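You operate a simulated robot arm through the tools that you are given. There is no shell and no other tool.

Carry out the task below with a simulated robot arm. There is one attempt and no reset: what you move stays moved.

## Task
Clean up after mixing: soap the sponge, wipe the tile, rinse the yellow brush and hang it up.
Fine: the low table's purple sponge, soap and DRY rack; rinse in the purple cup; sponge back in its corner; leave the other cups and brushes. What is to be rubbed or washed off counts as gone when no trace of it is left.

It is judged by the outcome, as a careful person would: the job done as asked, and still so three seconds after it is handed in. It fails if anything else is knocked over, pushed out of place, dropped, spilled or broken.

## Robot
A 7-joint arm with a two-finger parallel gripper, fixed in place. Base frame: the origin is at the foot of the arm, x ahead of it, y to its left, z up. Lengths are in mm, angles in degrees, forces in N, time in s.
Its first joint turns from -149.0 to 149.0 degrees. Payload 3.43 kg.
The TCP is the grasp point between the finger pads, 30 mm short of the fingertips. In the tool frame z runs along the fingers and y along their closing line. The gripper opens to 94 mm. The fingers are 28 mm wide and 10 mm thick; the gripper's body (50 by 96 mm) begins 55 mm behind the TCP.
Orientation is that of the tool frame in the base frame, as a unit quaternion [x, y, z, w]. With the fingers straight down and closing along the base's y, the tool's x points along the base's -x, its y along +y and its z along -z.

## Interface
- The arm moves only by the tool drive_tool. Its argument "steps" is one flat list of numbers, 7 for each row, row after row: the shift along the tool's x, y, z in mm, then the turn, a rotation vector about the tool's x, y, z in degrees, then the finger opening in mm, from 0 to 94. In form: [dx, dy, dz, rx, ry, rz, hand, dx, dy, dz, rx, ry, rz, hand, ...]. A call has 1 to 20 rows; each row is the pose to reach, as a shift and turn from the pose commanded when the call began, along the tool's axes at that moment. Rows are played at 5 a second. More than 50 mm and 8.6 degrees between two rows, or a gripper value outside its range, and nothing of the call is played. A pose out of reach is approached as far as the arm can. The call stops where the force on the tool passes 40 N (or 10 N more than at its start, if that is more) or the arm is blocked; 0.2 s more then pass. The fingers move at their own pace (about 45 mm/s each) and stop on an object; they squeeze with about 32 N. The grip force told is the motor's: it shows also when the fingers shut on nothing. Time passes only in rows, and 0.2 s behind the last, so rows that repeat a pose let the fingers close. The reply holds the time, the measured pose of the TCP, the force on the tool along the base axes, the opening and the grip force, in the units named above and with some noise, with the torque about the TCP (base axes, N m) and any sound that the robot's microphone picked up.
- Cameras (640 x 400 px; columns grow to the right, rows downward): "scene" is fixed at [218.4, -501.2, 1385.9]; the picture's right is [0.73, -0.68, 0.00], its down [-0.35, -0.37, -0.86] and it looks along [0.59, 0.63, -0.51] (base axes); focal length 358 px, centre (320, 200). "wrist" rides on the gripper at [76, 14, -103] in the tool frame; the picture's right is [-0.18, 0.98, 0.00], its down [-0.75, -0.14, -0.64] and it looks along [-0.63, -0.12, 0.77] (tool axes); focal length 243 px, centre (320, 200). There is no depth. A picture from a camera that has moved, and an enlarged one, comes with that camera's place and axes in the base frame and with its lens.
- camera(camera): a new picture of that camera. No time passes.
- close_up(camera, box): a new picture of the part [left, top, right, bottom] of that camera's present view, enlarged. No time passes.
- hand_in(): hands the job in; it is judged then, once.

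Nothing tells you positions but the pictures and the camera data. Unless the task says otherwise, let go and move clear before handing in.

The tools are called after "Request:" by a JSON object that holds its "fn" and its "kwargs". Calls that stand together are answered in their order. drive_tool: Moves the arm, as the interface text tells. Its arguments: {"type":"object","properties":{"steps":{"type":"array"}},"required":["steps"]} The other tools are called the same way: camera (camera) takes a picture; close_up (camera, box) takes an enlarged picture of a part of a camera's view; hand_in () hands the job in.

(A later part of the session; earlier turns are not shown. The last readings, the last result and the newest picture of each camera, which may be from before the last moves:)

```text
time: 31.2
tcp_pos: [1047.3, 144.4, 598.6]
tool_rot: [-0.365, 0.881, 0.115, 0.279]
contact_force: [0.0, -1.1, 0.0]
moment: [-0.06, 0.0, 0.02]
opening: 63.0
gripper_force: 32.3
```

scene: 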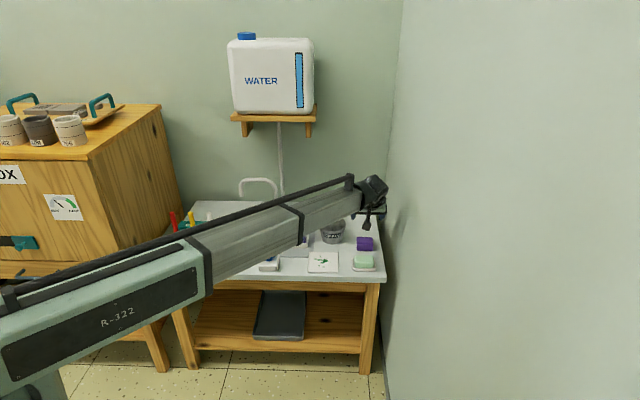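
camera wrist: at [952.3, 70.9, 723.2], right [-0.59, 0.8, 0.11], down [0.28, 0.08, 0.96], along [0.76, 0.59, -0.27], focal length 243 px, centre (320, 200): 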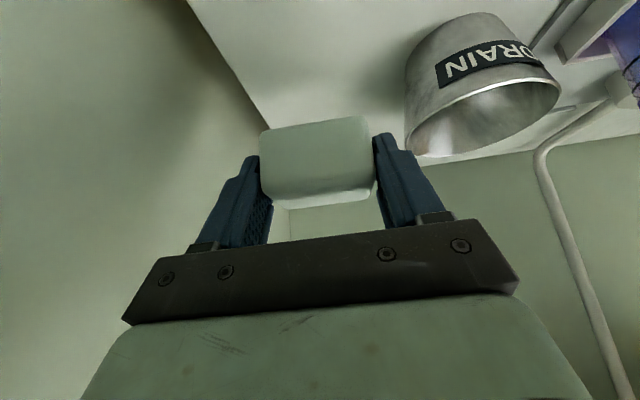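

Request:
{"fn": "drive_tool", "kwargs": {"steps": [0.3, 0, 0.4, 0, 0, 0, 48, 0.6, 0, 0.8, 0, 0, 0, 48, 0.9, 0, 1.2, 0, 0, 0, 48, 1.2, 0, 1.6, 0, 0, 0, 48]}}

Request:
{"fn": "camera", "kwargs": {"camera": "wrist"}}

```text
time: 32.2
tcp_pos: [1047.9, 143.3, 596.0]
tool_rot: [-0.364, 0.881, 0.116, 0.279]
contact_force: [0.2, -0.2, -0.2]
moment: [0.0, 0.0, -0.02]
opening: 62.6
gripper_force: 31.9
```

```text
taken
camera wrist: at [952.0, 69.3, 636.7], right [-0.59, 0.8, 0.11], down [0.28, 0.08, 0.96], along [0.76, 0.59, -0.27], focal length 243 px, centre (320, 200)
```

wrist: 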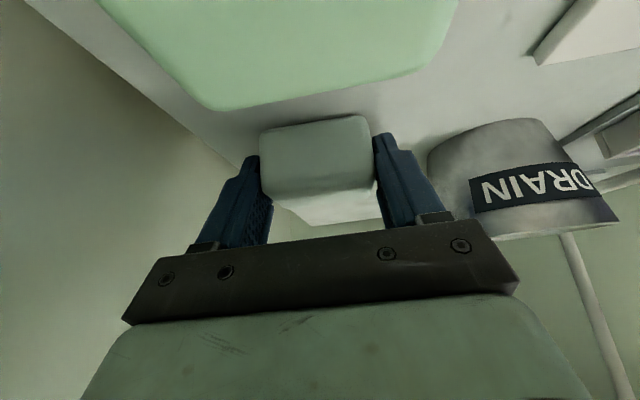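

Request:
{"fn": "drive_tool", "kwargs": {"steps": [0.3, 0, 0.4, 0, 0, 0, 48, 0.6, 0, 0.8, 0, 0, 0, 48, 0.9, 0, 1.2, 0, 0, 0, 48, 1.2, 0, 1.6, 0, 0, 0, 48]}}

```text
time: 33.2
tcp_pos: [1048.8, 144.4, 596.4]
tool_rot: [-0.365, 0.881, 0.115, 0.278]
contact_force: [-0.1, -0.2, 5.5]
moment: [0.04, -0.14, -0.01]
opening: 62.6
gripper_force: 32.1
```

The sponge rests on the table again with light contact. I release it and rise straight up.

Request:
{"fn": "drive_tool", "kwargs": {"steps": [0, 0, 0, 0, 0, 0, 70, 0, 0, 0, 0, 0, 0, 86, 0, 0, 0, 0, 0, 0, 86]}}

Request:
{"fn": "drive_tool", "kwargs": {"steps": [-11.5, 0, -16.4, 0, 0, 0, 86, -28.8, 0, -40.9, 0, 0, 0, 86, -51.8, 0, -73.6, 0, 0, 0, 86, -74.8, 0, -106.3, 0, 0, 0, 86, -74.8, 0, -106.3, 0, 0, 0, 86]}}

Request:
{"fn": "camera", "kwargs": {"camera": "wrist"}}

Request:
{"fn": "close_up", "kwargs": {"camera": "scene", "box": [340, 225, 390, 280]}}

```text
time: 34.0
tcp_pos: [1047.7, 144.5, 596.0]
tool_rot: [-0.366, 0.881, 0.115, 0.277]
contact_force: [0.2, -0.4, -0.1]
moment: [-0.01, 0.01, 0.0]
opening: 86.1
gripper_force: 0.0
```

```text
time: 35.2
tcp_pos: [1047.5, 143.8, 724.5]
tool_rot: [-0.364, 0.882, 0.114, 0.278]
contact_force: [-0.3, -0.4, 0.2]
moment: [-0.01, 0.02, 0.01]
opening: 85.8
gripper_force: 0.0
```

```text
taken
camera wrist: at [952.1, 69.0, 764.8], right [-0.59, 0.8, 0.11], down [0.28, 0.08, 0.96], along [0.76, 0.59, -0.27], focal length 243 px, centre (320, 200)
```

wrist: 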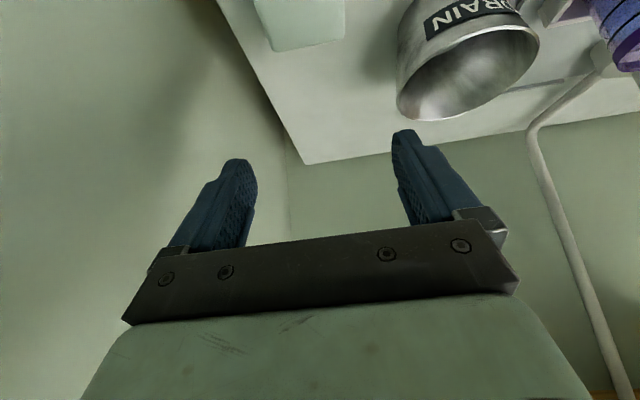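

```text
7.27 times, centred on (365, 252) of scene
camera zoom: at [218.4, -501.2, 1385.9], right [0.73, -0.68, 0.0], down [-0.35, -0.37, -0.86], along [0.59, 0.63, -0.51], focal length 2602 px, centre (-7, -182)
```

zoom: 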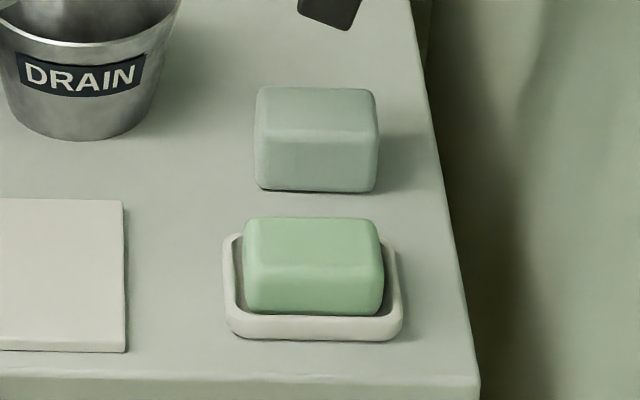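

The sponge is back in its corner just as it stood. Now I rise, bring the tool upright again and head toward the brushes.

Request:
{"fn": "drive_tool", "kwargs": {"steps": [-5.9, 35.6, -22.6, 0, 4.4, 0, 86, -11.9, 71.3, -45.2, 0, 8.8, 0, 86, -17.8, 106.9, -67.8, 0, 13.2, 0, 86, -23.8, 142.6, -90.4, 0, 17.6, 0, 80, -29.7, 178.2, -112.9, 0, 22, 0, 70, -35.6, 213.9, -135.5, 0, 26.4, 0, 60, -41.6, 249.5, -158.1, 0, 30.8, 0, 50, -47.5, 285.2, -180.7, 0, 35.2, 0, 50, -47.5, 285.2, -180.7, 0, 35.2, 0, 50]}}

Request:
{"fn": "camera", "kwargs": {"camera": "wrist"}}

```text
time: 37.2
tcp_pos: [801.5, 300.2, 900.9]
tool_rot: [-0.382, 0.924, -0.001, -0.002]
contact_force: [0.1, 0.0, -0.7]
moment: [0.0, 0.01, 0.01]
opening: 50.1
gripper_force: 0.1
```

```text
taken
camera wrist: at [738.3, 257.7, 1003.3], right [-0.56, 0.83, 0.0], down [0.64, 0.43, 0.64], along [0.53, 0.36, -0.77], focal length 243 px, centre (320, 200)
```

wrist: 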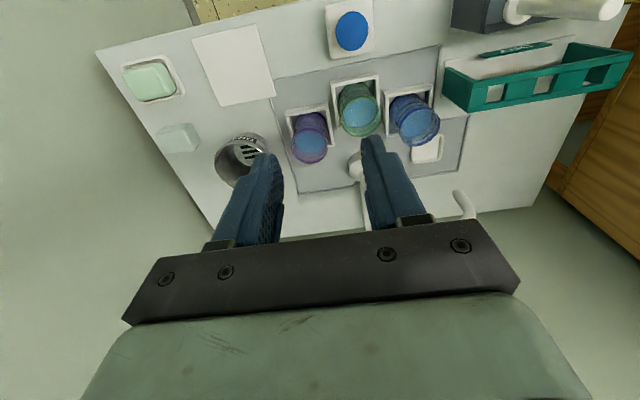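

Request:
{"fn": "close_up", "kwargs": {"camera": "wrist", "box": [270, 60, 450, 190]}}

Request:
{"fn": "close_up", "kwargs": {"camera": "wrist", "box": [430, 0, 640, 130]}}

```text
3.08 times, centred on (360, 125) of wrist
camera zoom: at [738.3, 257.7, 1003.3], right [-0.56, 0.83, 0.0], down [0.64, 0.43, 0.64], along [0.53, 0.36, -0.77], focal length 746 px, centre (197, 431)
```

zoom: 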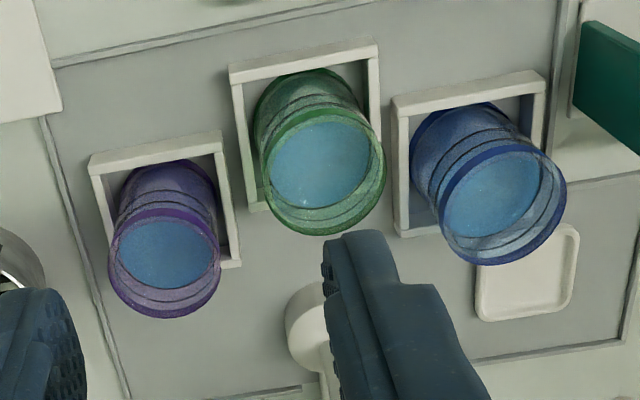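

```text
3.05 times, centred on (535, 65) of wrist
camera zoom: at [738.3, 257.7, 1003.3], right [-0.56, 0.83, 0.0], down [0.64, 0.43, 0.64], along [0.53, 0.36, -0.77], focal length 739 px, centre (-335, 611)
```

zoom: 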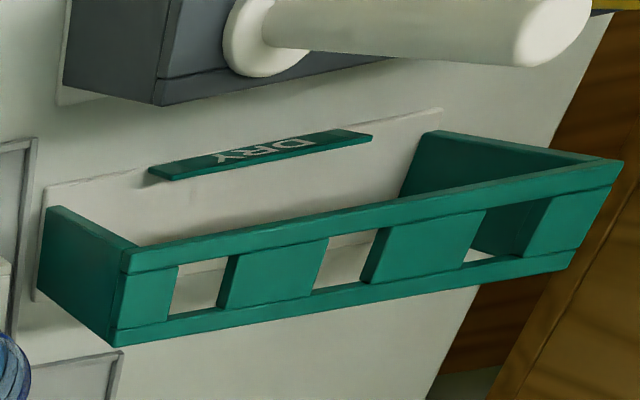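

From here I get the purple cup again near (893, 344) and the DRY rack's square holes. I move above the yellow brush, staying well over the handle tops (about z 766).

Request:
{"fn": "drive_tool", "kwargs": {"steps": [4.3, 42.3, 5, 0, 0, 0, 50, 8.6, 84.5, 10, 0, 0, 0, 50, 12.9, 126.8, 20, 0, 0, 0, 50, 17.2, 169, 30, 0, 0, 0, 50, 21.5, 211.3, 40, 0, 0, 0, 50, 25.8, 253.5, 50, 0, 0, 0, 50, 30.1, 295.8, 61, 0, 0, 0, 50, 30.1, 295.8, 61, 0, 0, 0, 50]}}

Request:
{"fn": "camera", "kwargs": {"camera": "wrist"}}

Request:
{"fn": "camera", "kwargs": {"camera": "scene"}}

```text
time: 39.0
tcp_pos: [568.4, 489.3, 838.6]
tool_rot: [-0.383, 0.924, 0.0, -0.002]
contact_force: [0.8, 0.3, 0.7]
moment: [-0.02, 0.02, 0.0]
opening: 49.9
gripper_force: 0.1
```

```text
taken
camera wrist: at [505.6, 446.2, 941.4], right [-0.56, 0.83, 0.0], down [0.63, 0.43, 0.64], along [0.53, 0.36, -0.77], focal length 243 px, centre (320, 200)
```

wrist: 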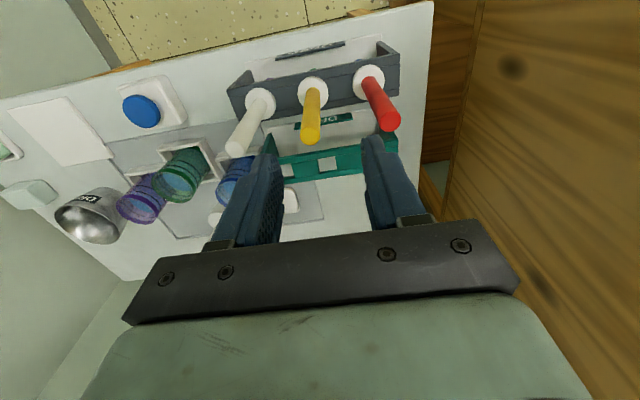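

```text
taken
```

scene: 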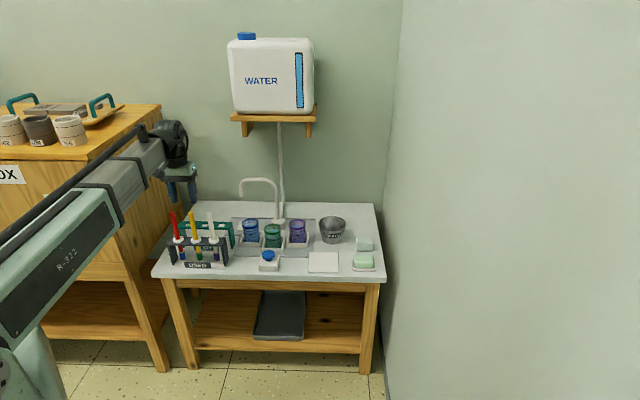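

Request:
{"fn": "close_up", "kwargs": {"camera": "wrist", "box": [220, 60, 420, 185]}}

Request:
{"fn": "close_up", "kwargs": {"camera": "scene", "box": [150, 150, 250, 275]}}

```text
3.20 times, centred on (320, 122) of wrist
camera zoom: at [505.6, 446.2, 941.4], right [-0.56, 0.83, 0.0], down [0.63, 0.43, 0.64], along [0.53, 0.36, -0.77], focal length 776 px, centre (320, 448)
```

zoom: 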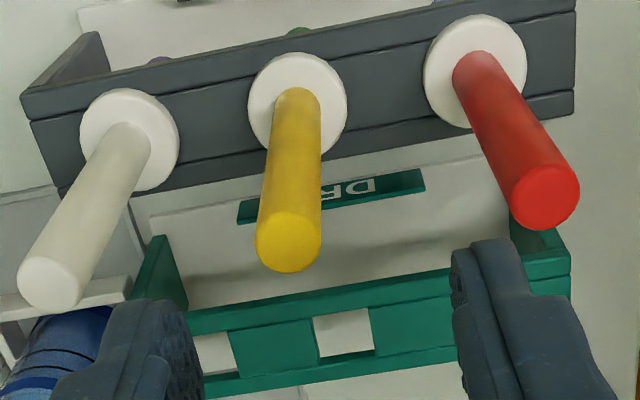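

```text
3.20 times, centred on (200, 212) of scene
camera zoom: at [218.4, -501.2, 1385.9], right [0.73, -0.68, 0.0], down [-0.35, -0.37, -0.86], along [0.59, 0.63, -0.51], focal length 1145 px, centre (704, 160)
```

zoom: 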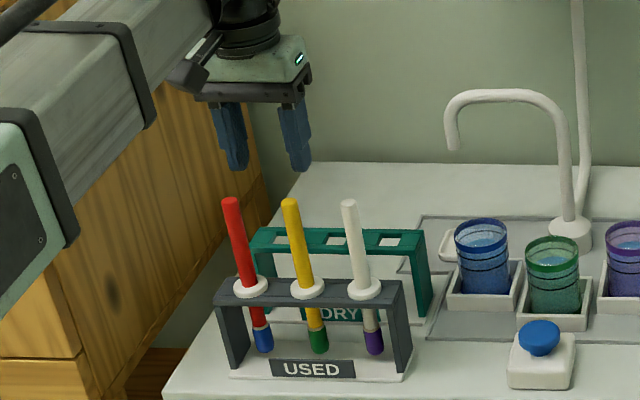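

Relative to the gripper axis the yellow brush is about 8 mm to the table's right, at about (576, 486). I correct for that and descend around its handle, keeping its top below the palm.

Request:
{"fn": "drive_tool", "kwargs": {"steps": [-2, -8, 0, 0, 0, 0, 50, -2, -8, 30, 0, 0, 0, 50, -2, -8, 60, 0, 0, 0, 50, -2, -8, 90, 0, 0, 0, 50, -2, -8, 90, 0, 0, 0, 50]}}

Request:
{"fn": "camera", "kwargs": {"camera": "wrist"}}

Request:
{"fn": "close_up", "kwargs": {"camera": "scene", "box": [150, 150, 250, 275]}}

```text
time: 40.2
tcp_pos: [576.9, 484.8, 748.9]
tool_rot: [-0.383, 0.924, -0.001, -0.001]
contact_force: [0.8, 0.4, 0.7]
moment: [-0.01, 0.03, 0.0]
opening: 50.0
gripper_force: 0.1
```

```text
taken
camera wrist: at [513.3, 441.5, 851.3], right [-0.56, 0.83, 0.0], down [0.63, 0.43, 0.64], along [0.53, 0.36, -0.77], focal length 243 px, centre (320, 200)
```

wrist: 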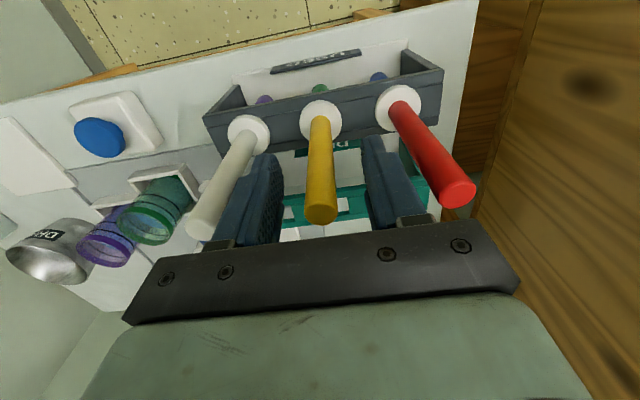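

```text
3.20 times, centred on (200, 212) of scene
camera zoom: at [218.4, -501.2, 1385.9], right [0.73, -0.68, 0.0], down [-0.35, -0.37, -0.86], along [0.59, 0.63, -0.51], focal length 1145 px, centre (704, 160)
```

zoom: 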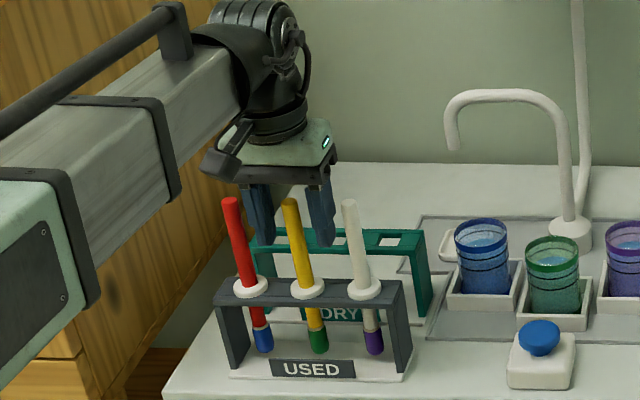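

The handle is centred between the fingers. I go down the last 28 mm and close on it.

Request:
{"fn": "drive_tool", "kwargs": {"steps": [0, 0, 14, 0, 0, 0, 50, 0, 0, 28, 0, 0, 0, 50, 0, 0, 28, 0, 0, 0, 50]}}

Request:
{"fn": "camera", "kwargs": {"camera": "wrist"}}

Request:
{"fn": "close_up", "kwargs": {"camera": "scene", "box": [150, 150, 250, 275]}}

```text
time: 41.0
tcp_pos: [577.8, 483.9, 720.4]
tool_rot: [-0.383, 0.924, 0.0, -0.001]
contact_force: [-0.4, 1.4, -0.4]
moment: [0.0, -0.01, 0.02]
opening: 49.8
gripper_force: 0.1
```

```text
taken
camera wrist: at [513.0, 441.0, 823.5], right [-0.56, 0.83, 0.0], down [0.63, 0.43, 0.64], along [0.53, 0.36, -0.77], focal length 243 px, centre (320, 200)
```

wrist: 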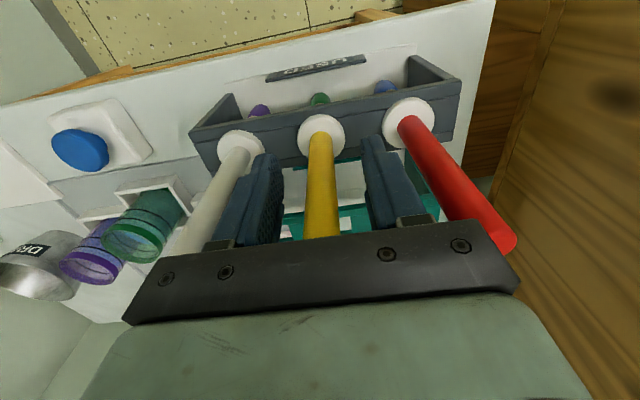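

```text
3.20 times, centred on (200, 212) of scene
camera zoom: at [218.4, -501.2, 1385.9], right [0.73, -0.68, 0.0], down [-0.35, -0.37, -0.86], along [0.59, 0.63, -0.51], focal length 1145 px, centre (704, 160)
```

zoom: 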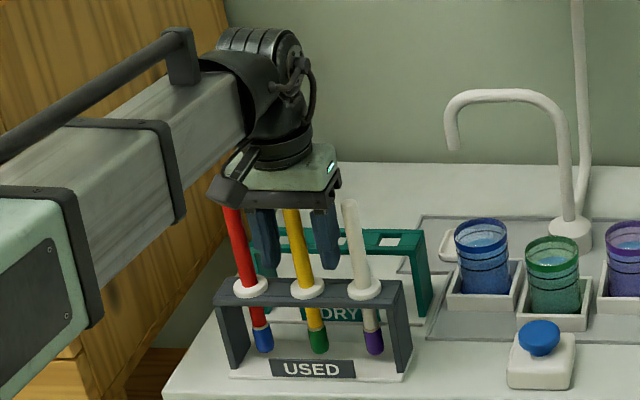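

Request:
{"fn": "drive_tool", "kwargs": {"steps": [0, 0, 0, 0, 0, 0, 30, 0, 0, 0, 0, 0, 0, 10, 0, 0, 0, 0, 0, 0, 6, 0, 0, 0, 0, 0, 0, 6]}}

Request:
{"fn": "camera", "kwargs": {"camera": "wrist"}}

```text
time: 42.0
tcp_pos: [576.6, 483.4, 719.9]
tool_rot: [-0.382, 0.924, 0.0, -0.001]
contact_force: [0.1, 0.6, 0.6]
moment: [0.01, 0.02, 0.0]
opening: 14.5
gripper_force: 32.4
```

```text
taken
camera wrist: at [513.0, 441.0, 823.8], right [-0.56, 0.83, 0.0], down [0.63, 0.43, 0.64], along [0.53, 0.36, -0.77], focal length 243 px, centre (320, 200)
```

wrist: 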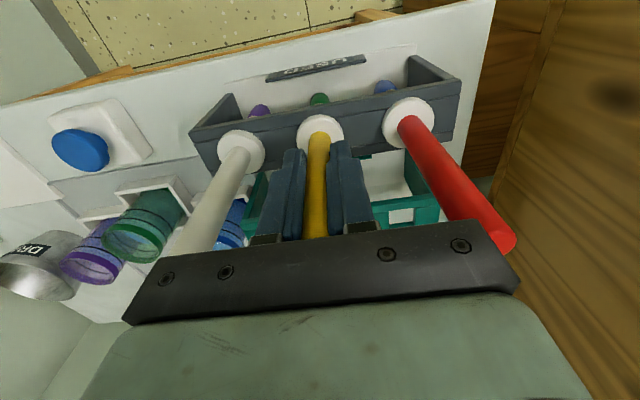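

The handle is gripped (14.5 mm). I lift it straight up out of the USED rack, slowly at first.

Request:
{"fn": "drive_tool", "kwargs": {"steps": [0, 0, -10, 0, 0, 0, 6, 0, 0, -25, 0, 0, 0, 6, 0, 0, -45, 0, 0, 0, 6, 0, 0, -65, 0, 0, 0, 6, 0, 0, -85, 0, 0, 0, 6, 0, 0, -105, 0, 0, 0, 6, 0, 0, -125, 0, 0, 0, 6]}}

Request:
{"fn": "camera", "kwargs": {"camera": "wrist"}}

Request:
{"fn": "close_up", "kwargs": {"camera": "scene", "box": [150, 130, 270, 275]}}

```text
time: 43.6
tcp_pos: [576.7, 485.0, 846.2]
tool_rot: [-0.382, 0.924, -0.001, -0.002]
contact_force: [0.4, 1.0, -0.4]
moment: [0.04, 0.03, 0.02]
opening: 14.5
gripper_force: 32.0
```

```text
taken
camera wrist: at [513.2, 441.8, 948.9], right [-0.56, 0.83, 0.0], down [0.63, 0.43, 0.64], along [0.53, 0.36, -0.77], focal length 243 px, centre (320, 200)
```

wrist: 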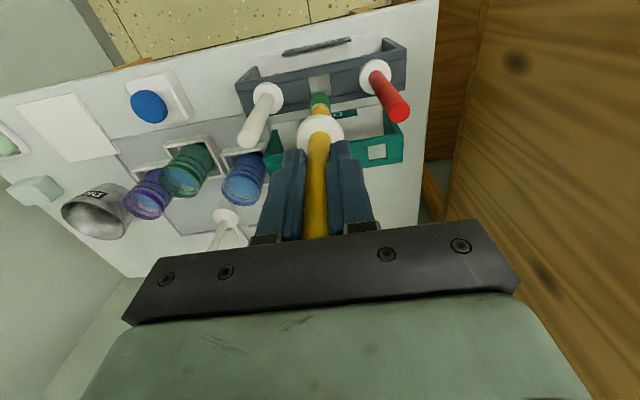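

```text
2.76 times, centred on (210, 202) of scene
camera zoom: at [218.4, -501.2, 1385.9], right [0.73, -0.68, 0.0], down [-0.35, -0.37, -0.86], along [0.59, 0.63, -0.51], focal length 987 px, centre (623, 193)
```

zoom: 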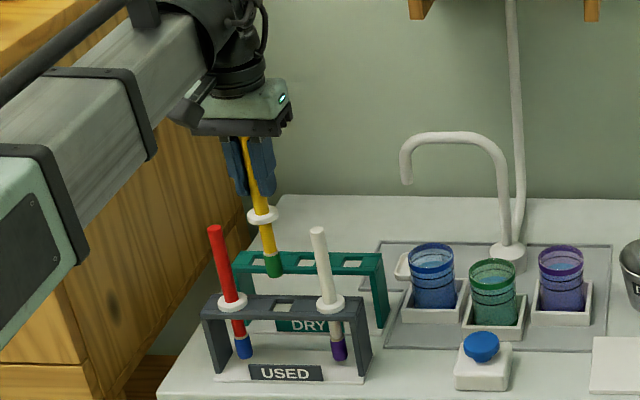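

The brush hangs straight and free. I lift higher, above all handles and the tap, and carry it over the purple cup.

Request:
{"fn": "drive_tool", "kwargs": {"steps": [0, 0, -45, 0, 0, 0, 6, 0, 0, -90, 0, 0, 0, 6, -12.4, -32.3, -90, 0, 0, 0, 6, -24.9, -64.6, -90, 0, 0, 0, 6, -37.3, -96.9, -90, 0, 0, 0, 6, -49.8, -129.2, -90, 0, 0, 0, 6, -62.2, -161.6, -90, 0, 0, 0, 6, -74.6, -193.9, -90, 0, 0, 0, 6, -87.1, -226.2, -90, 0, 0, 0, 6, -99.5, -258.5, -90, 0, 0, 0, 6, -112, -290.8, -90, 0, 0, 0, 6, -124.4, -323.1, -90, 0, 0, 0, 6, -124.4, -323.1, -90, 0, 0, 0, 6]}}

Request:
{"fn": "camera", "kwargs": {"camera": "wrist"}}

Request:
{"fn": "camera", "kwargs": {"camera": "scene"}}

```text
time: 46.4
tcp_pos: [892.9, 342.2, 935.6]
tool_rot: [-0.383, 0.924, -0.001, -0.002]
contact_force: [0.1, 0.2, -0.2]
moment: [-0.01, 0.0, 0.02]
opening: 14.5
gripper_force: 32.0
```

```text
taken
camera wrist: at [829.9, 299.9, 1038.4], right [-0.56, 0.83, 0.0], down [0.63, 0.43, 0.64], along [0.53, 0.36, -0.77], focal length 243 px, centre (320, 200)
```

wrist: 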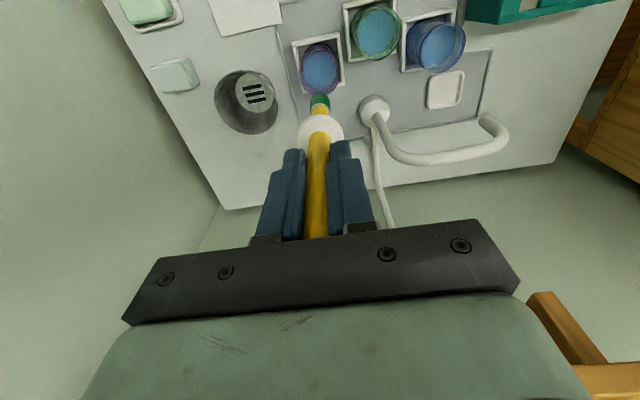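

```text
taken
```

scene: 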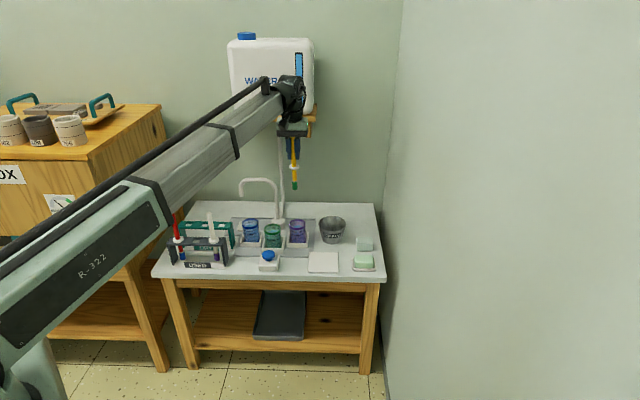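

Request:
{"fn": "close_up", "kwargs": {"camera": "wrist", "box": [270, 20, 370, 150]}}

Request:
{"fn": "close_up", "kwargs": {"camera": "scene", "box": [260, 110, 340, 260]}}

```text
3.08 times, centred on (320, 85) of wrist
camera zoom: at [829.9, 299.9, 1038.4], right [-0.56, 0.83, 0.0], down [0.63, 0.43, 0.64], along [0.53, 0.36, -0.77], focal length 746 px, centre (320, 554)
```

zoom: 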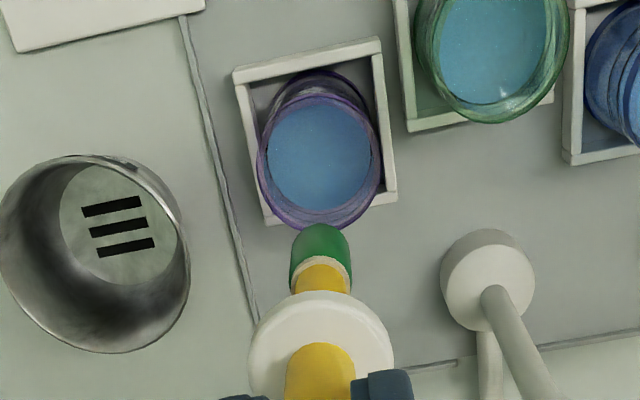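

```text
2.67 times, centred on (300, 185) of scene
camera zoom: at [218.4, -501.2, 1385.9], right [0.73, -0.68, 0.0], down [-0.35, -0.37, -0.86], along [0.59, 0.63, -0.51], focal length 954 px, centre (373, 240)
```

zoom: 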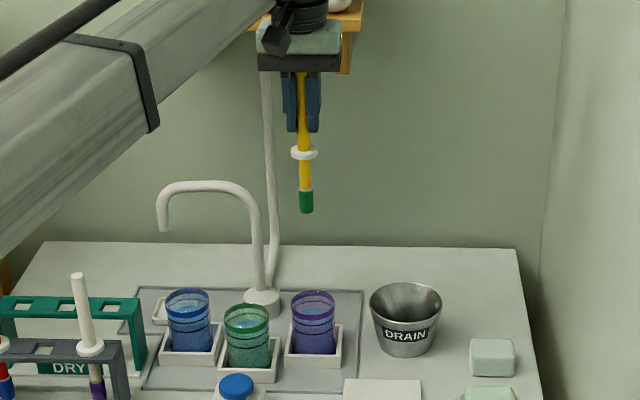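

The cup rim appears centred sideways on the brush but about 8 mm further back. I shift by that and lower the brush until its tip is a little above the rim, then look again.

Request:
{"fn": "drive_tool", "kwargs": {"steps": [-4, -0.7, 10, 0, 0, 0, 6, -8.2, -1.5, 35, 0, 0, 0, 6, -8.2, -1.5, 65, 0, 0, 0, 6, -8.2, -1.5, 95, 0, 0, 0, 6, -8.2, -1.5, 115, 0, 0, 0, 6, -8.2, -1.5, 115, 0, 0, 0, 6]}}

Request:
{"fn": "close_up", "kwargs": {"camera": "wrist", "box": [250, 20, 390, 180]}}

Request:
{"fn": "close_up", "kwargs": {"camera": "scene", "box": [260, 170, 340, 260]}}

```text
time: 47.8
tcp_pos: [900.0, 347.9, 819.2]
tool_rot: [-0.383, 0.924, 0.0, -0.002]
contact_force: [-0.2, -0.5, -0.8]
moment: [0.01, 0.03, 0.03]
opening: 14.7
gripper_force: 32.1
```

```text
2.50 times, centred on (320, 100) of wrist
camera zoom: at [837.2, 305.5, 922.7], right [-0.56, 0.83, 0.0], down [0.63, 0.43, 0.64], along [0.53, 0.36, -0.77], focal length 606 px, centre (320, 450)
```

zoom: 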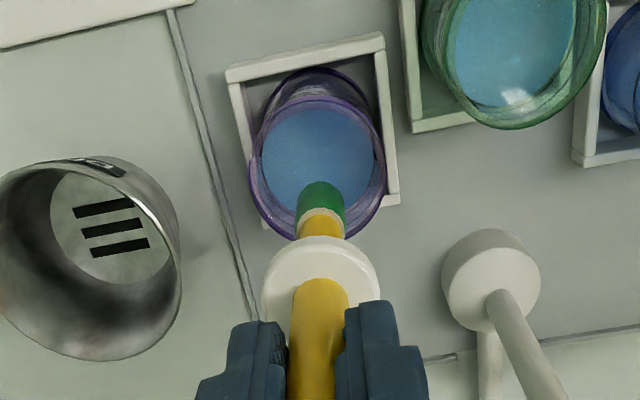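

```text
4.44 times, centred on (300, 215) of scene
camera zoom: at [218.4, -501.2, 1385.9], right [0.73, -0.68, 0.0], down [-0.35, -0.37, -0.86], along [0.59, 0.63, -0.51], focal length 1590 px, centre (409, 133)
```

zoom: 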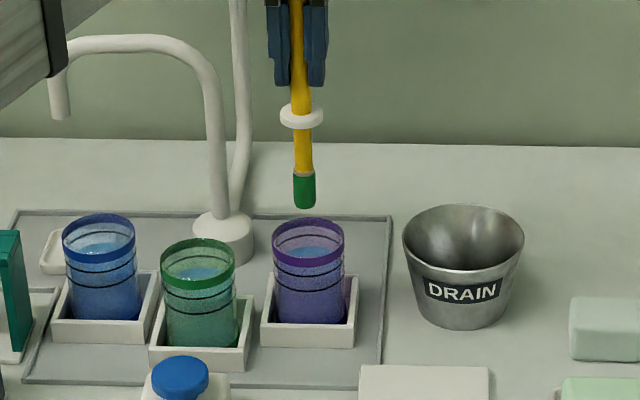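

Sideways the brush is aligned; depth is still uncertain by a few mm. I lower the tip to about rim level, which is safe inside the 55 mm opening, and compare directly.

Request:
{"fn": "drive_tool", "kwargs": {"steps": [0, 0, 10, 0, 0, 0, 6, 0, 0, 20, 0, 0, 0, 6, 0, 0, 27, 0, 0, 0, 6, 0, 0, 27, 0, 0, 0, 6]}}

Request:
{"fn": "close_up", "kwargs": {"camera": "wrist", "box": [270, 40, 370, 160]}}

Request:
{"fn": "close_up", "kwargs": {"camera": "scene", "box": [275, 195, 325, 255]}}

```text
time: 48.8
tcp_pos: [900.1, 347.8, 793.8]
tool_rot: [-0.383, 0.924, -0.001, -0.001]
contact_force: [0.7, 0.1, -1.1]
moment: [0.02, -0.01, -0.01]
opening: 14.5
gripper_force: 32.2
```

```text
3.33 times, centred on (320, 100) of wrist
camera zoom: at [836.5, 305.4, 896.2], right [-0.56, 0.83, 0.0], down [0.63, 0.43, 0.64], along [0.53, 0.36, -0.77], focal length 809 px, centre (320, 533)
```

zoom: 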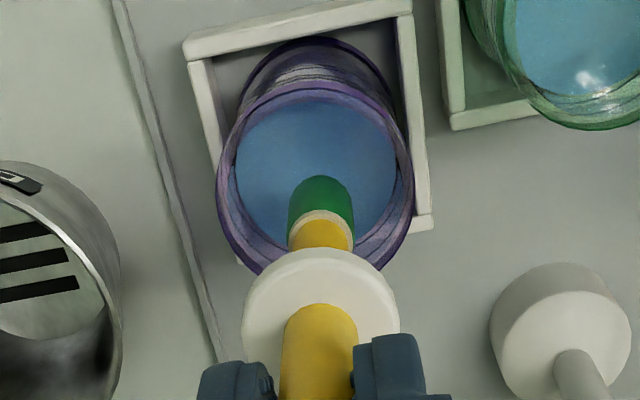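

```text
6.67 times, centred on (300, 225) of scene
camera zoom: at [218.4, -501.2, 1385.9], right [0.73, -0.68, 0.0], down [-0.35, -0.37, -0.86], along [0.59, 0.63, -0.51], focal length 2385 px, centre (453, 33)
```

zoom: 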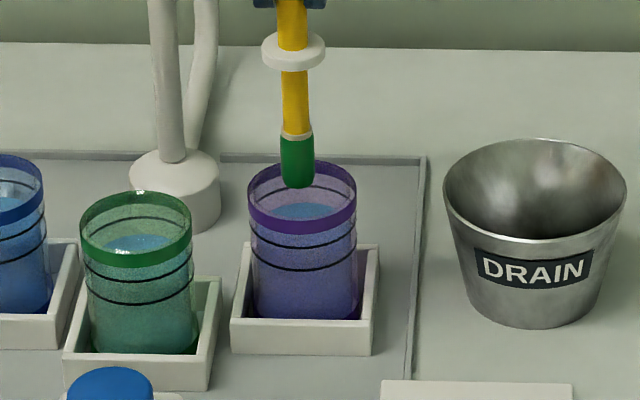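

The tip is just above the rim, about 2 mm too far back and left. I correct that and lower the bristles into the water (level about z 624), staying well above the bottom.

Request:
{"fn": "drive_tool", "kwargs": {"steps": [2, -2, 3, 0, 0, 0, 6, 2, -2, 12, 0, 0, 0, 6, 2, -2, 24, 0, 0, 0, 6, 2, -2, 36, 0, 0, 0, 6, 2, -2, 48, 0, 0, 0, 6, 2, -2, 56, 0, 0, 0, 6, 2, -2, 56, 0, 0, 0, 6]}}

Request:
{"fn": "close_up", "kwargs": {"camera": "wrist", "box": [270, 40, 370, 160]}}

Request:
{"fn": "close_up", "kwargs": {"camera": "scene", "box": [275, 195, 325, 255]}}

```text
time: 50.4
tcp_pos: [899.4, 345.8, 736.5]
tool_rot: [-0.383, 0.924, 0.0, -0.002]
contact_force: [-0.8, 0.0, 0.5]
moment: [0.0, 0.01, -0.03]
opening: 14.5
gripper_force: 32.4
```

```text
3.33 times, centred on (320, 100) of wrist
camera zoom: at [836.3, 302.5, 840.1], right [-0.56, 0.83, 0.0], down [0.63, 0.43, 0.64], along [0.53, 0.36, -0.77], focal length 809 px, centre (320, 533)
```

zoom: 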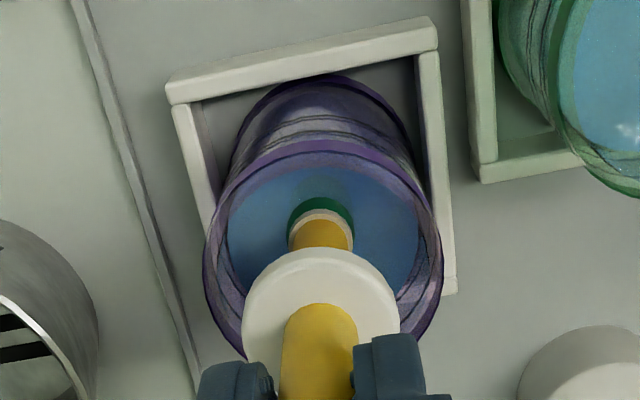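

```text
6.67 times, centred on (300, 225) of scene
camera zoom: at [218.4, -501.2, 1385.9], right [0.73, -0.68, 0.0], down [-0.35, -0.37, -0.86], along [0.59, 0.63, -0.51], focal length 2385 px, centre (453, 33)
```

zoom: 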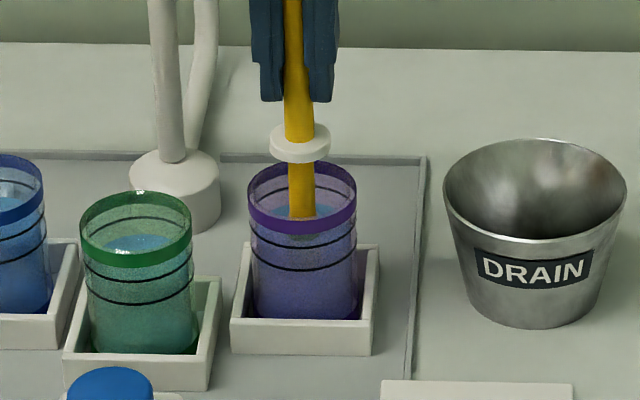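

The bristles are under water and clear of the wall. I swirl the brush in circles of 8 mm radius.

Request:
{"fn": "drive_tool", "kwargs": {"steps": [4, 0, 4, 0, 0, 0, 6, 8, 0, 4, 0, 0, 0, 6, 4, 6.9, 4, 0, 0, 0, 6, -4, 6.9, 4, 0, 0, 0, 6, -8, 0, 4, 0, 0, 0, 6, -4, -6.9, 4, 0, 0, 0, 6, 4, -6.9, 4, 0, 0, 0, 6, 8, 0, 4, 0, 0, 0, 6, 4, 6.9, 4, 0, 0, 0, 6, -4, 6.9, 4, 0, 0, 0, 6, -8, 0, 4, 0, 0, 0, 6, -4, -6.9, 4, 0, 0, 0, 6, 4, -6.9, 4, 0, 0, 0, 6, 8, 0, 4, 0, 0, 0, 6, 4, 6.9, 4, 0, 0, 0, 6, -4, 6.9, 4, 0, 0, 0, 6, -8, 0, 4, 0, 0, 0, 6, -4, -6.9, 4, 0, 0, 0, 6, 0, 0, 4, 0, 0, 0, 6]}}

Request:
{"fn": "close_up", "kwargs": {"camera": "wrist", "box": [270, 40, 370, 160]}}

Request:
{"fn": "close_up", "kwargs": {"camera": "scene", "box": [275, 195, 325, 255]}}

```text
time: 54.4
tcp_pos: [899.5, 345.9, 733.3]
tool_rot: [-0.383, 0.924, 0.0, -0.001]
contact_force: [-0.1, 0.4, -0.2]
moment: [-0.02, 0.03, -0.01]
opening: 14.8
gripper_force: 31.9
```

```text
3.33 times, centred on (320, 100) of wrist
camera zoom: at [836.2, 302.5, 836.1], right [-0.56, 0.83, 0.0], down [0.63, 0.43, 0.64], along [0.53, 0.36, -0.77], focal length 809 px, centre (320, 533)
```

zoom: 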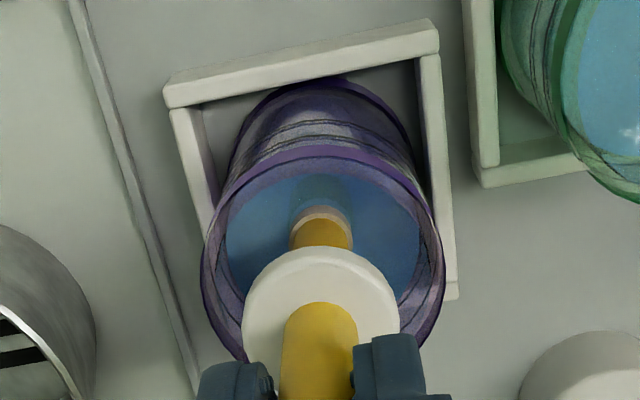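

```text
6.67 times, centred on (300, 225) of scene
camera zoom: at [218.4, -501.2, 1385.9], right [0.73, -0.68, 0.0], down [-0.35, -0.37, -0.86], along [0.59, 0.63, -0.51], focal length 2385 px, centre (453, 33)
```

zoom: 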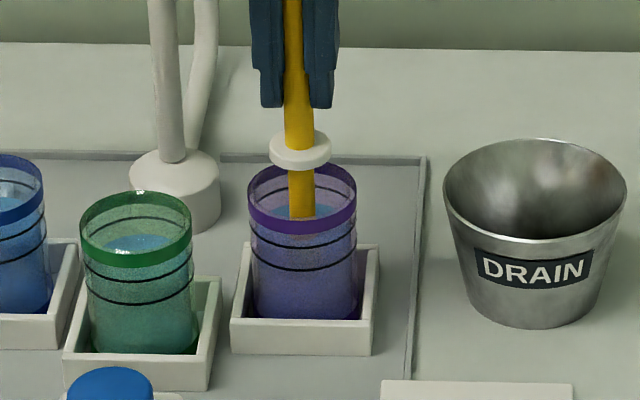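

The cup has not moved and the green is fading. One more round of swirling, in the other direction and with some dunking.

Request:
{"fn": "drive_tool", "kwargs": {"steps": [8, 0, 0, 0, 0, 0, 6, 4, -6.9, -3, 0, 0, 0, 6, -4, -6.9, 0, 0, 0, 0, 6, -8, 0, -3, 0, 0, 0, 6, -4, 6.9, 0, 0, 0, 0, 6, 4, 6.9, -3, 0, 0, 0, 6, 8, 0, 0, 0, 0, 0, 6, 4, -6.9, -3, 0, 0, 0, 6, -4, -6.9, 0, 0, 0, 0, 6, -8, 0, -3, 0, 0, 0, 6, -4, 6.9, 0, 0, 0, 0, 6, 4, 6.9, -3, 0, 0, 0, 6, 8, 0, 0, 0, 0, 0, 6, 4, -6.9, 0, 0, 0, 0, 6, -4, -6.9, 0, 0, 0, 0, 6, -8, 0, 0, 0, 0, 0, 6, -4, 6.9, 0, 0, 0, 0, 6, 4, 6.9, 0, 0, 0, 0, 6, 0, 0, 0, 0, 0, 0, 6]}}

Request:
{"fn": "drive_tool", "kwargs": {"steps": [0, 0, -12, 0, 0, 0, 6, 0, 0, -24, 0, 0, 0, 6, 0, 0, -36, 0, 0, 0, 6, 0, 0, -48, 0, 0, 0, 6, 0, 0, -60, 0, 0, 0, 6, 0, 0, -68, 0, 0, 0, 6, 0, 0, -68, 0, 0, 0, 6]}}

Request:
{"fn": "close_up", "kwargs": {"camera": "wrist", "box": [270, 40, 370, 160]}}

Request:
{"fn": "close_up", "kwargs": {"camera": "scene", "box": [275, 195, 325, 255]}}

```text
time: 58.4
tcp_pos: [900.8, 345.6, 733.7]
tool_rot: [-0.382, 0.924, -0.002, -0.002]
contact_force: [-0.3, 0.1, 0.5]
moment: [-0.01, 0.0, 0.0]
opening: 14.3
gripper_force: 32.0
```

```text
time: 60.0
tcp_pos: [900.6, 344.3, 800.9]
tool_rot: [-0.383, 0.924, 0.0, -0.001]
contact_force: [0.3, -0.7, -0.9]
moment: [0.02, 0.02, 0.03]
opening: 14.5
gripper_force: 32.5
```

```text
3.33 times, centred on (320, 100) of wrist
camera zoom: at [836.7, 302.7, 904.1], right [-0.56, 0.83, 0.0], down [0.63, 0.43, 0.64], along [0.53, 0.36, -0.77], focal length 809 px, centre (320, 533)
```

zoom: 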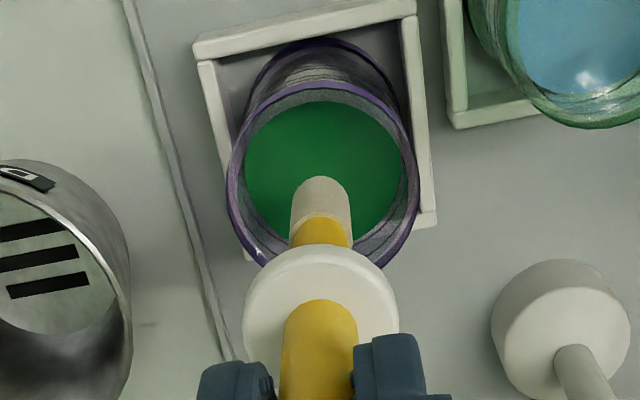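

```text
6.67 times, centred on (300, 225) of scene
camera zoom: at [218.4, -501.2, 1385.9], right [0.73, -0.68, 0.0], down [-0.35, -0.37, -0.86], along [0.59, 0.63, -0.51], focal length 2385 px, centre (453, 33)
```

zoom: 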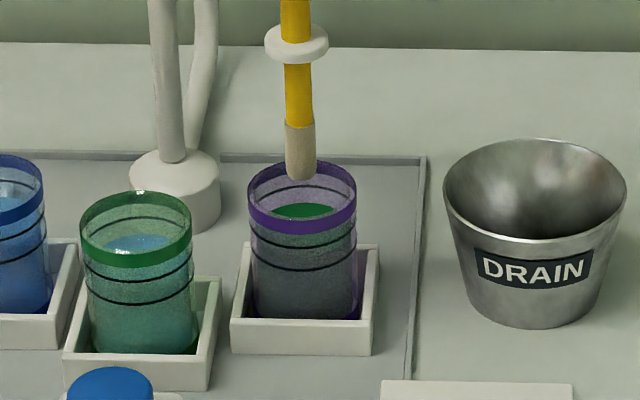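

The water has turned green and the bristles look clean. I check the bristles closely for any remaining green.

Request:
{"fn": "close_up", "kwargs": {"camera": "scene", "box": [290, 205, 306, 225]}}

Request:
{"fn": "close_up", "kwargs": {"camera": "wrist", "box": [305, 85, 335, 115]}}

```text
16.00 times, centred on (298, 215) of scene
camera zoom: at [218.4, -501.2, 1385.9], right [0.73, -0.68, 0.0], down [-0.35, -0.37, -0.86], along [0.59, 0.63, -0.51], focal length 5723 px, centre (672, -40)
```

zoom: 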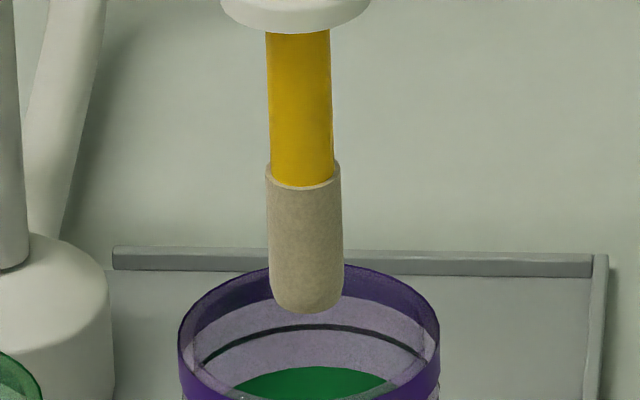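

```text
13.33 times, centred on (320, 100) of wrist
camera zoom: at [836.7, 302.7, 904.1], right [-0.56, 0.83, 0.0], down [0.63, 0.43, 0.64], along [0.53, 0.36, -0.77], focal length 3235 px, centre (320, 1533)
```

zoom: 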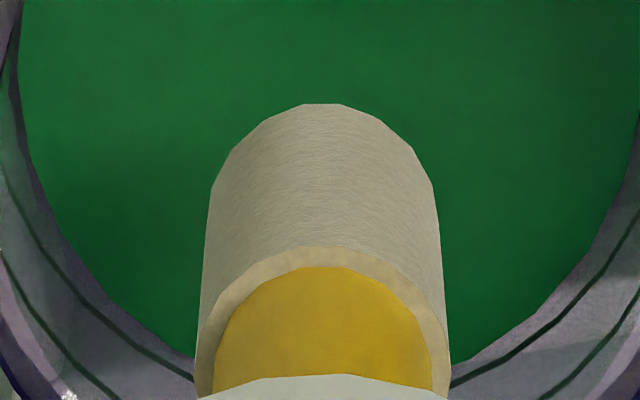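

The bristles are clean with no trace of green. I let it drip a moment over the cup, then rise and carry it to above the middle hole of the DRY rack.

Request:
{"fn": "drive_tool", "kwargs": {"steps": [0, 0, 0, 0, 0, 0, 6, 0, 0, 0, 0, 0, 0, 6, 0, 0, 0, 0, 0, 0, 6, 0, 0, -35, 0, 0, 0, 6, 0, 0, -70, 0, 0, 0, 6, 0, 0, -105, 0, 0, 0, 6, 0, 0, -140, 0, 0, 0, 6, 3.9, 41.1, -140, 0, 0, 0, 6, 7.8, 82.3, -140, 0, 0, 0, 6, 11.7, 123.4, -140, 0, 0, 0, 6, 15.6, 164.5, -140, 0, 0, 0, 6, 19.4, 205.6, -140, 0, 0, 0, 6, 23.3, 246.8, -140, 0, 0, 0, 6, 27.2, 287.9, -140, 0, 0, 0, 6, 31.1, 329, -140, 0, 0, 0, 6, 31.1, 329, -140, 0, 0, 0, 6]}}

Request:
{"fn": "camera", "kwargs": {"camera": "wrist"}}

Request:
{"fn": "camera", "kwargs": {"camera": "scene"}}

```text
time: 63.4
tcp_pos: [646.6, 555.9, 940.5]
tool_rot: [-0.383, 0.924, 0.0, -0.002]
contact_force: [-0.1, 0.9, -1.7]
moment: [0.03, 0.02, -0.02]
opening: 14.5
gripper_force: 31.7
```

```text
taken
camera wrist: at [582.2, 513.4, 1043.9], right [-0.56, 0.83, 0.0], down [0.63, 0.43, 0.64], along [0.53, 0.36, -0.77], focal length 243 px, centre (320, 200)
```

wrist: 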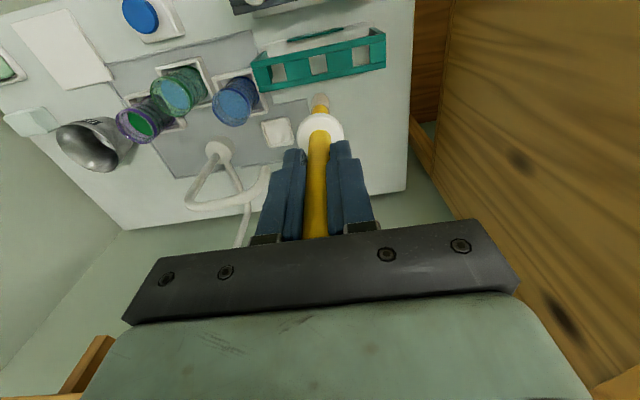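

```text
taken
```

scene: 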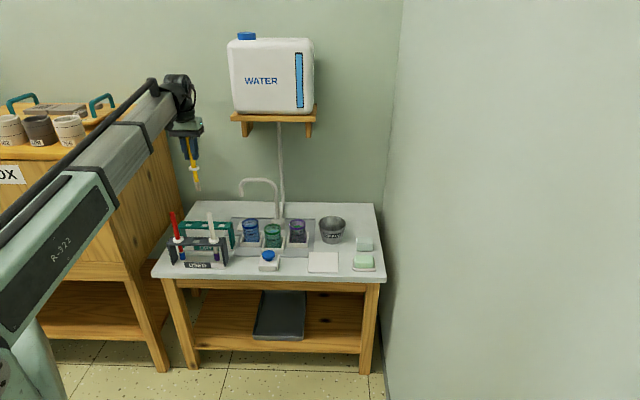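

Request:
{"fn": "close_up", "kwargs": {"camera": "wrist", "box": [240, 10, 400, 140]}}

Request:
{"fn": "close_up", "kwargs": {"camera": "scene", "box": [150, 140, 250, 275]}}

```text
3.08 times, centred on (320, 75) of wrist
camera zoom: at [582.2, 513.4, 1043.9], right [-0.56, 0.83, 0.0], down [0.63, 0.43, 0.64], along [0.53, 0.36, -0.77], focal length 746 px, centre (320, 585)
```

zoom: 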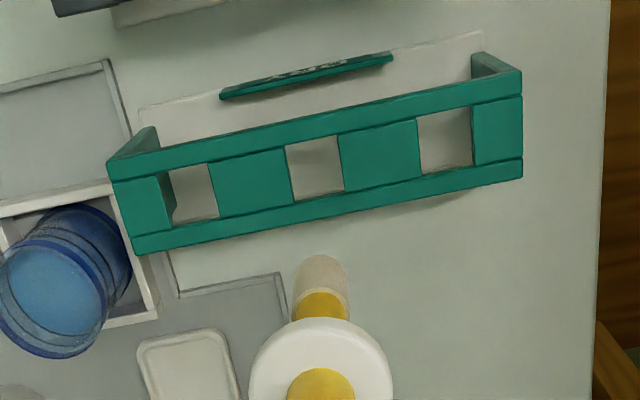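

```text
2.96 times, centred on (200, 208) of scene
camera zoom: at [218.4, -501.2, 1385.9], right [0.73, -0.68, 0.0], down [-0.35, -0.37, -0.86], along [0.59, 0.63, -0.51], focal length 1060 px, centre (676, 178)
```

zoom: 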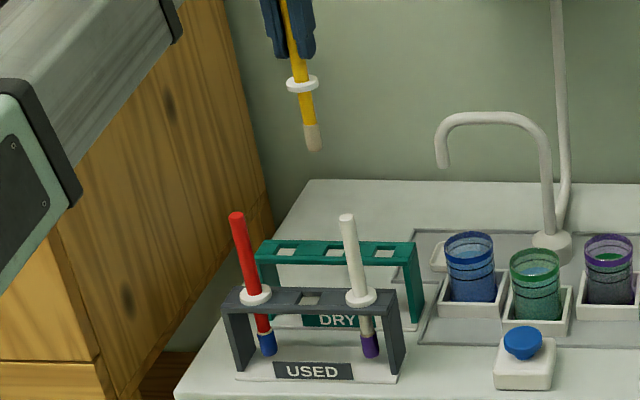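

The rack's middle hole is about 24 mm square, some 3 mm forward of the brush axis. I shift slightly and lower until the tip is about 15 mm above the rack, then check alignment.

Request:
{"fn": "drive_tool", "kwargs": {"steps": [3, -1.8, 20, 0, 0, 0, 6, 3, -1.8, 50, 0, 0, 0, 6, 3, -1.8, 80, 0, 0, 0, 6, 3, -1.8, 105, 0, 0, 0, 6, 3, -1.8, 125, 0, 0, 0, 6, 3, -1.8, 125, 0, 0, 0, 6]}}

Request:
{"fn": "close_up", "kwargs": {"camera": "wrist", "box": [260, 30, 380, 150]}}

Request:
{"fn": "close_up", "kwargs": {"camera": "scene", "box": [180, 190, 230, 250]}}

```text
time: 64.8
tcp_pos: [644.8, 552.0, 816.2]
tool_rot: [-0.382, 0.924, -0.001, -0.001]
contact_force: [-0.6, 0.4, 0.3]
moment: [0.02, -0.03, -0.02]
opening: 14.6
gripper_force: 32.1
```

```text
3.33 times, centred on (320, 90) of wrist
camera zoom: at [581.6, 509.8, 918.5], right [-0.56, 0.83, 0.0], down [0.63, 0.43, 0.64], along [0.53, 0.36, -0.77], focal length 809 px, centre (320, 567)
```

zoom: 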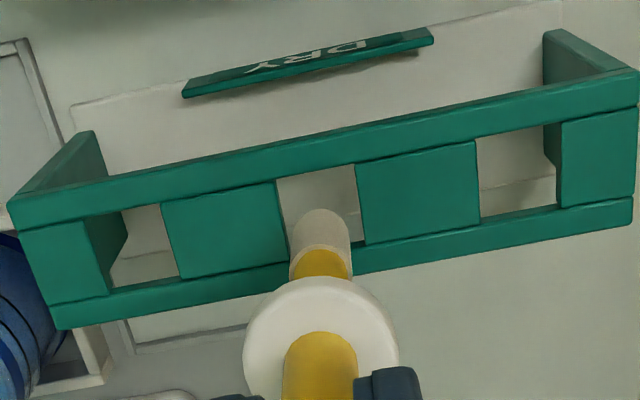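

```text
6.67 times, centred on (205, 220) of scene
camera zoom: at [218.4, -501.2, 1385.9], right [0.73, -0.68, 0.0], down [-0.35, -0.37, -0.86], along [0.59, 0.63, -0.51], focal length 2385 px, centre (1087, 67)
```

zoom: 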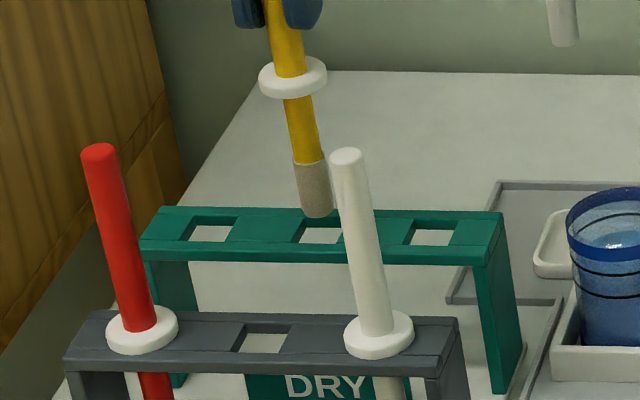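

Both views put the brush within 1–2 mm of the hole centre. I lower to just above the plate to compare directly.

Request:
{"fn": "drive_tool", "kwargs": {"steps": [0, 0, 4, 0, 0, 0, 6, 0, 0, 8, 0, 0, 0, 6, 0, 0, 11, 0, 0, 0, 6, 0, 0, 11, 0, 0, 0, 6]}}

Request:
{"fn": "close_up", "kwargs": {"camera": "wrist", "box": [290, 60, 350, 110]}}

Request:
{"fn": "close_up", "kwargs": {"camera": "scene", "box": [190, 210, 220, 235]}}

```text
time: 65.8
tcp_pos: [645.2, 551.7, 805.7]
tool_rot: [-0.382, 0.924, 0.0, -0.001]
contact_force: [-0.2, 0.0, -0.1]
moment: [-0.04, 0.05, -0.02]
opening: 14.8
gripper_force: 32.1
```

```text
8.00 times, centred on (320, 85) of wrist
camera zoom: at [581.3, 509.8, 907.9], right [-0.56, 0.83, 0.0], down [0.63, 0.43, 0.64], along [0.53, 0.36, -0.77], focal length 1941 px, centre (320, 1120)
```

zoom: 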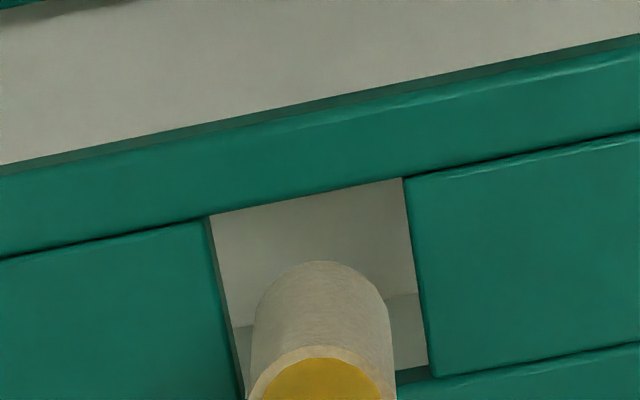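

```text
16.00 times, centred on (205, 222) of scene
camera zoom: at [218.4, -501.2, 1385.9], right [0.73, -0.68, 0.0], down [-0.35, -0.37, -0.86], along [0.59, 0.63, -0.51], focal length 5723 px, centre (2160, -160)
```

zoom: 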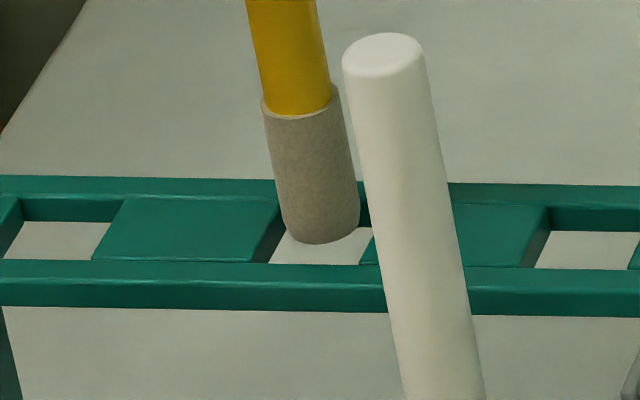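

The tip is right at plate level and centred in the hole within a couple of millimetres. I nudge 1 mm toward the front and enter the hole gently, checking forces.

Request:
{"fn": "drive_tool", "kwargs": {"steps": [1.2, 0, 0, 0, 0, 0, 6, 1.2, 0, 3, 0, 0, 0, 6, 1.2, 0, 6, 0, 0, 0, 6, 1.2, 0, 9, 0, 0, 0, 6]}}

Request:
{"fn": "close_up", "kwargs": {"camera": "wrist", "box": [290, 60, 350, 110]}}

Request:
{"fn": "close_up", "kwargs": {"camera": "scene", "box": [190, 210, 220, 235]}}

```text
time: 66.8
tcp_pos: [643.5, 551.4, 797.2]
tool_rot: [-0.383, 0.924, -0.001, -0.002]
contact_force: [0.0, 0.2, -0.4]
moment: [0.01, 0.03, 0.04]
opening: 14.7
gripper_force: 32.1
```

```text
8.00 times, centred on (320, 85) of wrist
camera zoom: at [580.4, 508.9, 899.1], right [-0.56, 0.83, 0.0], down [0.63, 0.43, 0.64], along [0.53, 0.36, -0.77], focal length 1941 px, centre (320, 1120)
```

zoom: 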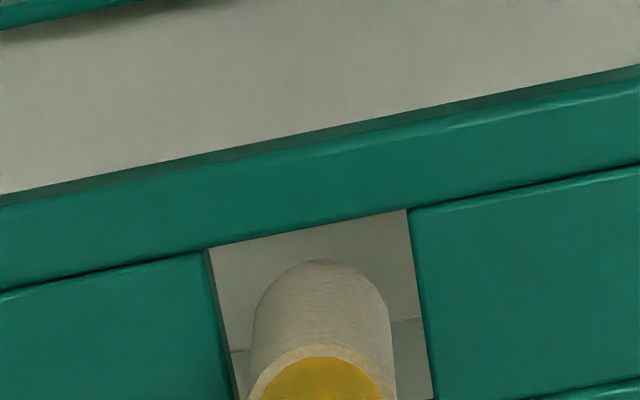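

```text
16.00 times, centred on (205, 222) of scene
camera zoom: at [218.4, -501.2, 1385.9], right [0.73, -0.68, 0.0], down [-0.35, -0.37, -0.86], along [0.59, 0.63, -0.51], focal length 5723 px, centre (2160, -160)
```

zoom: 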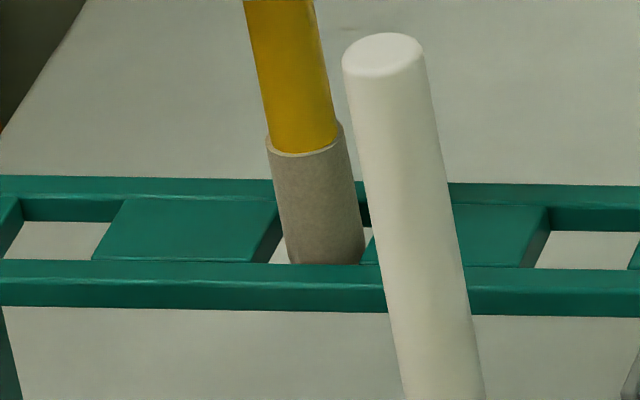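

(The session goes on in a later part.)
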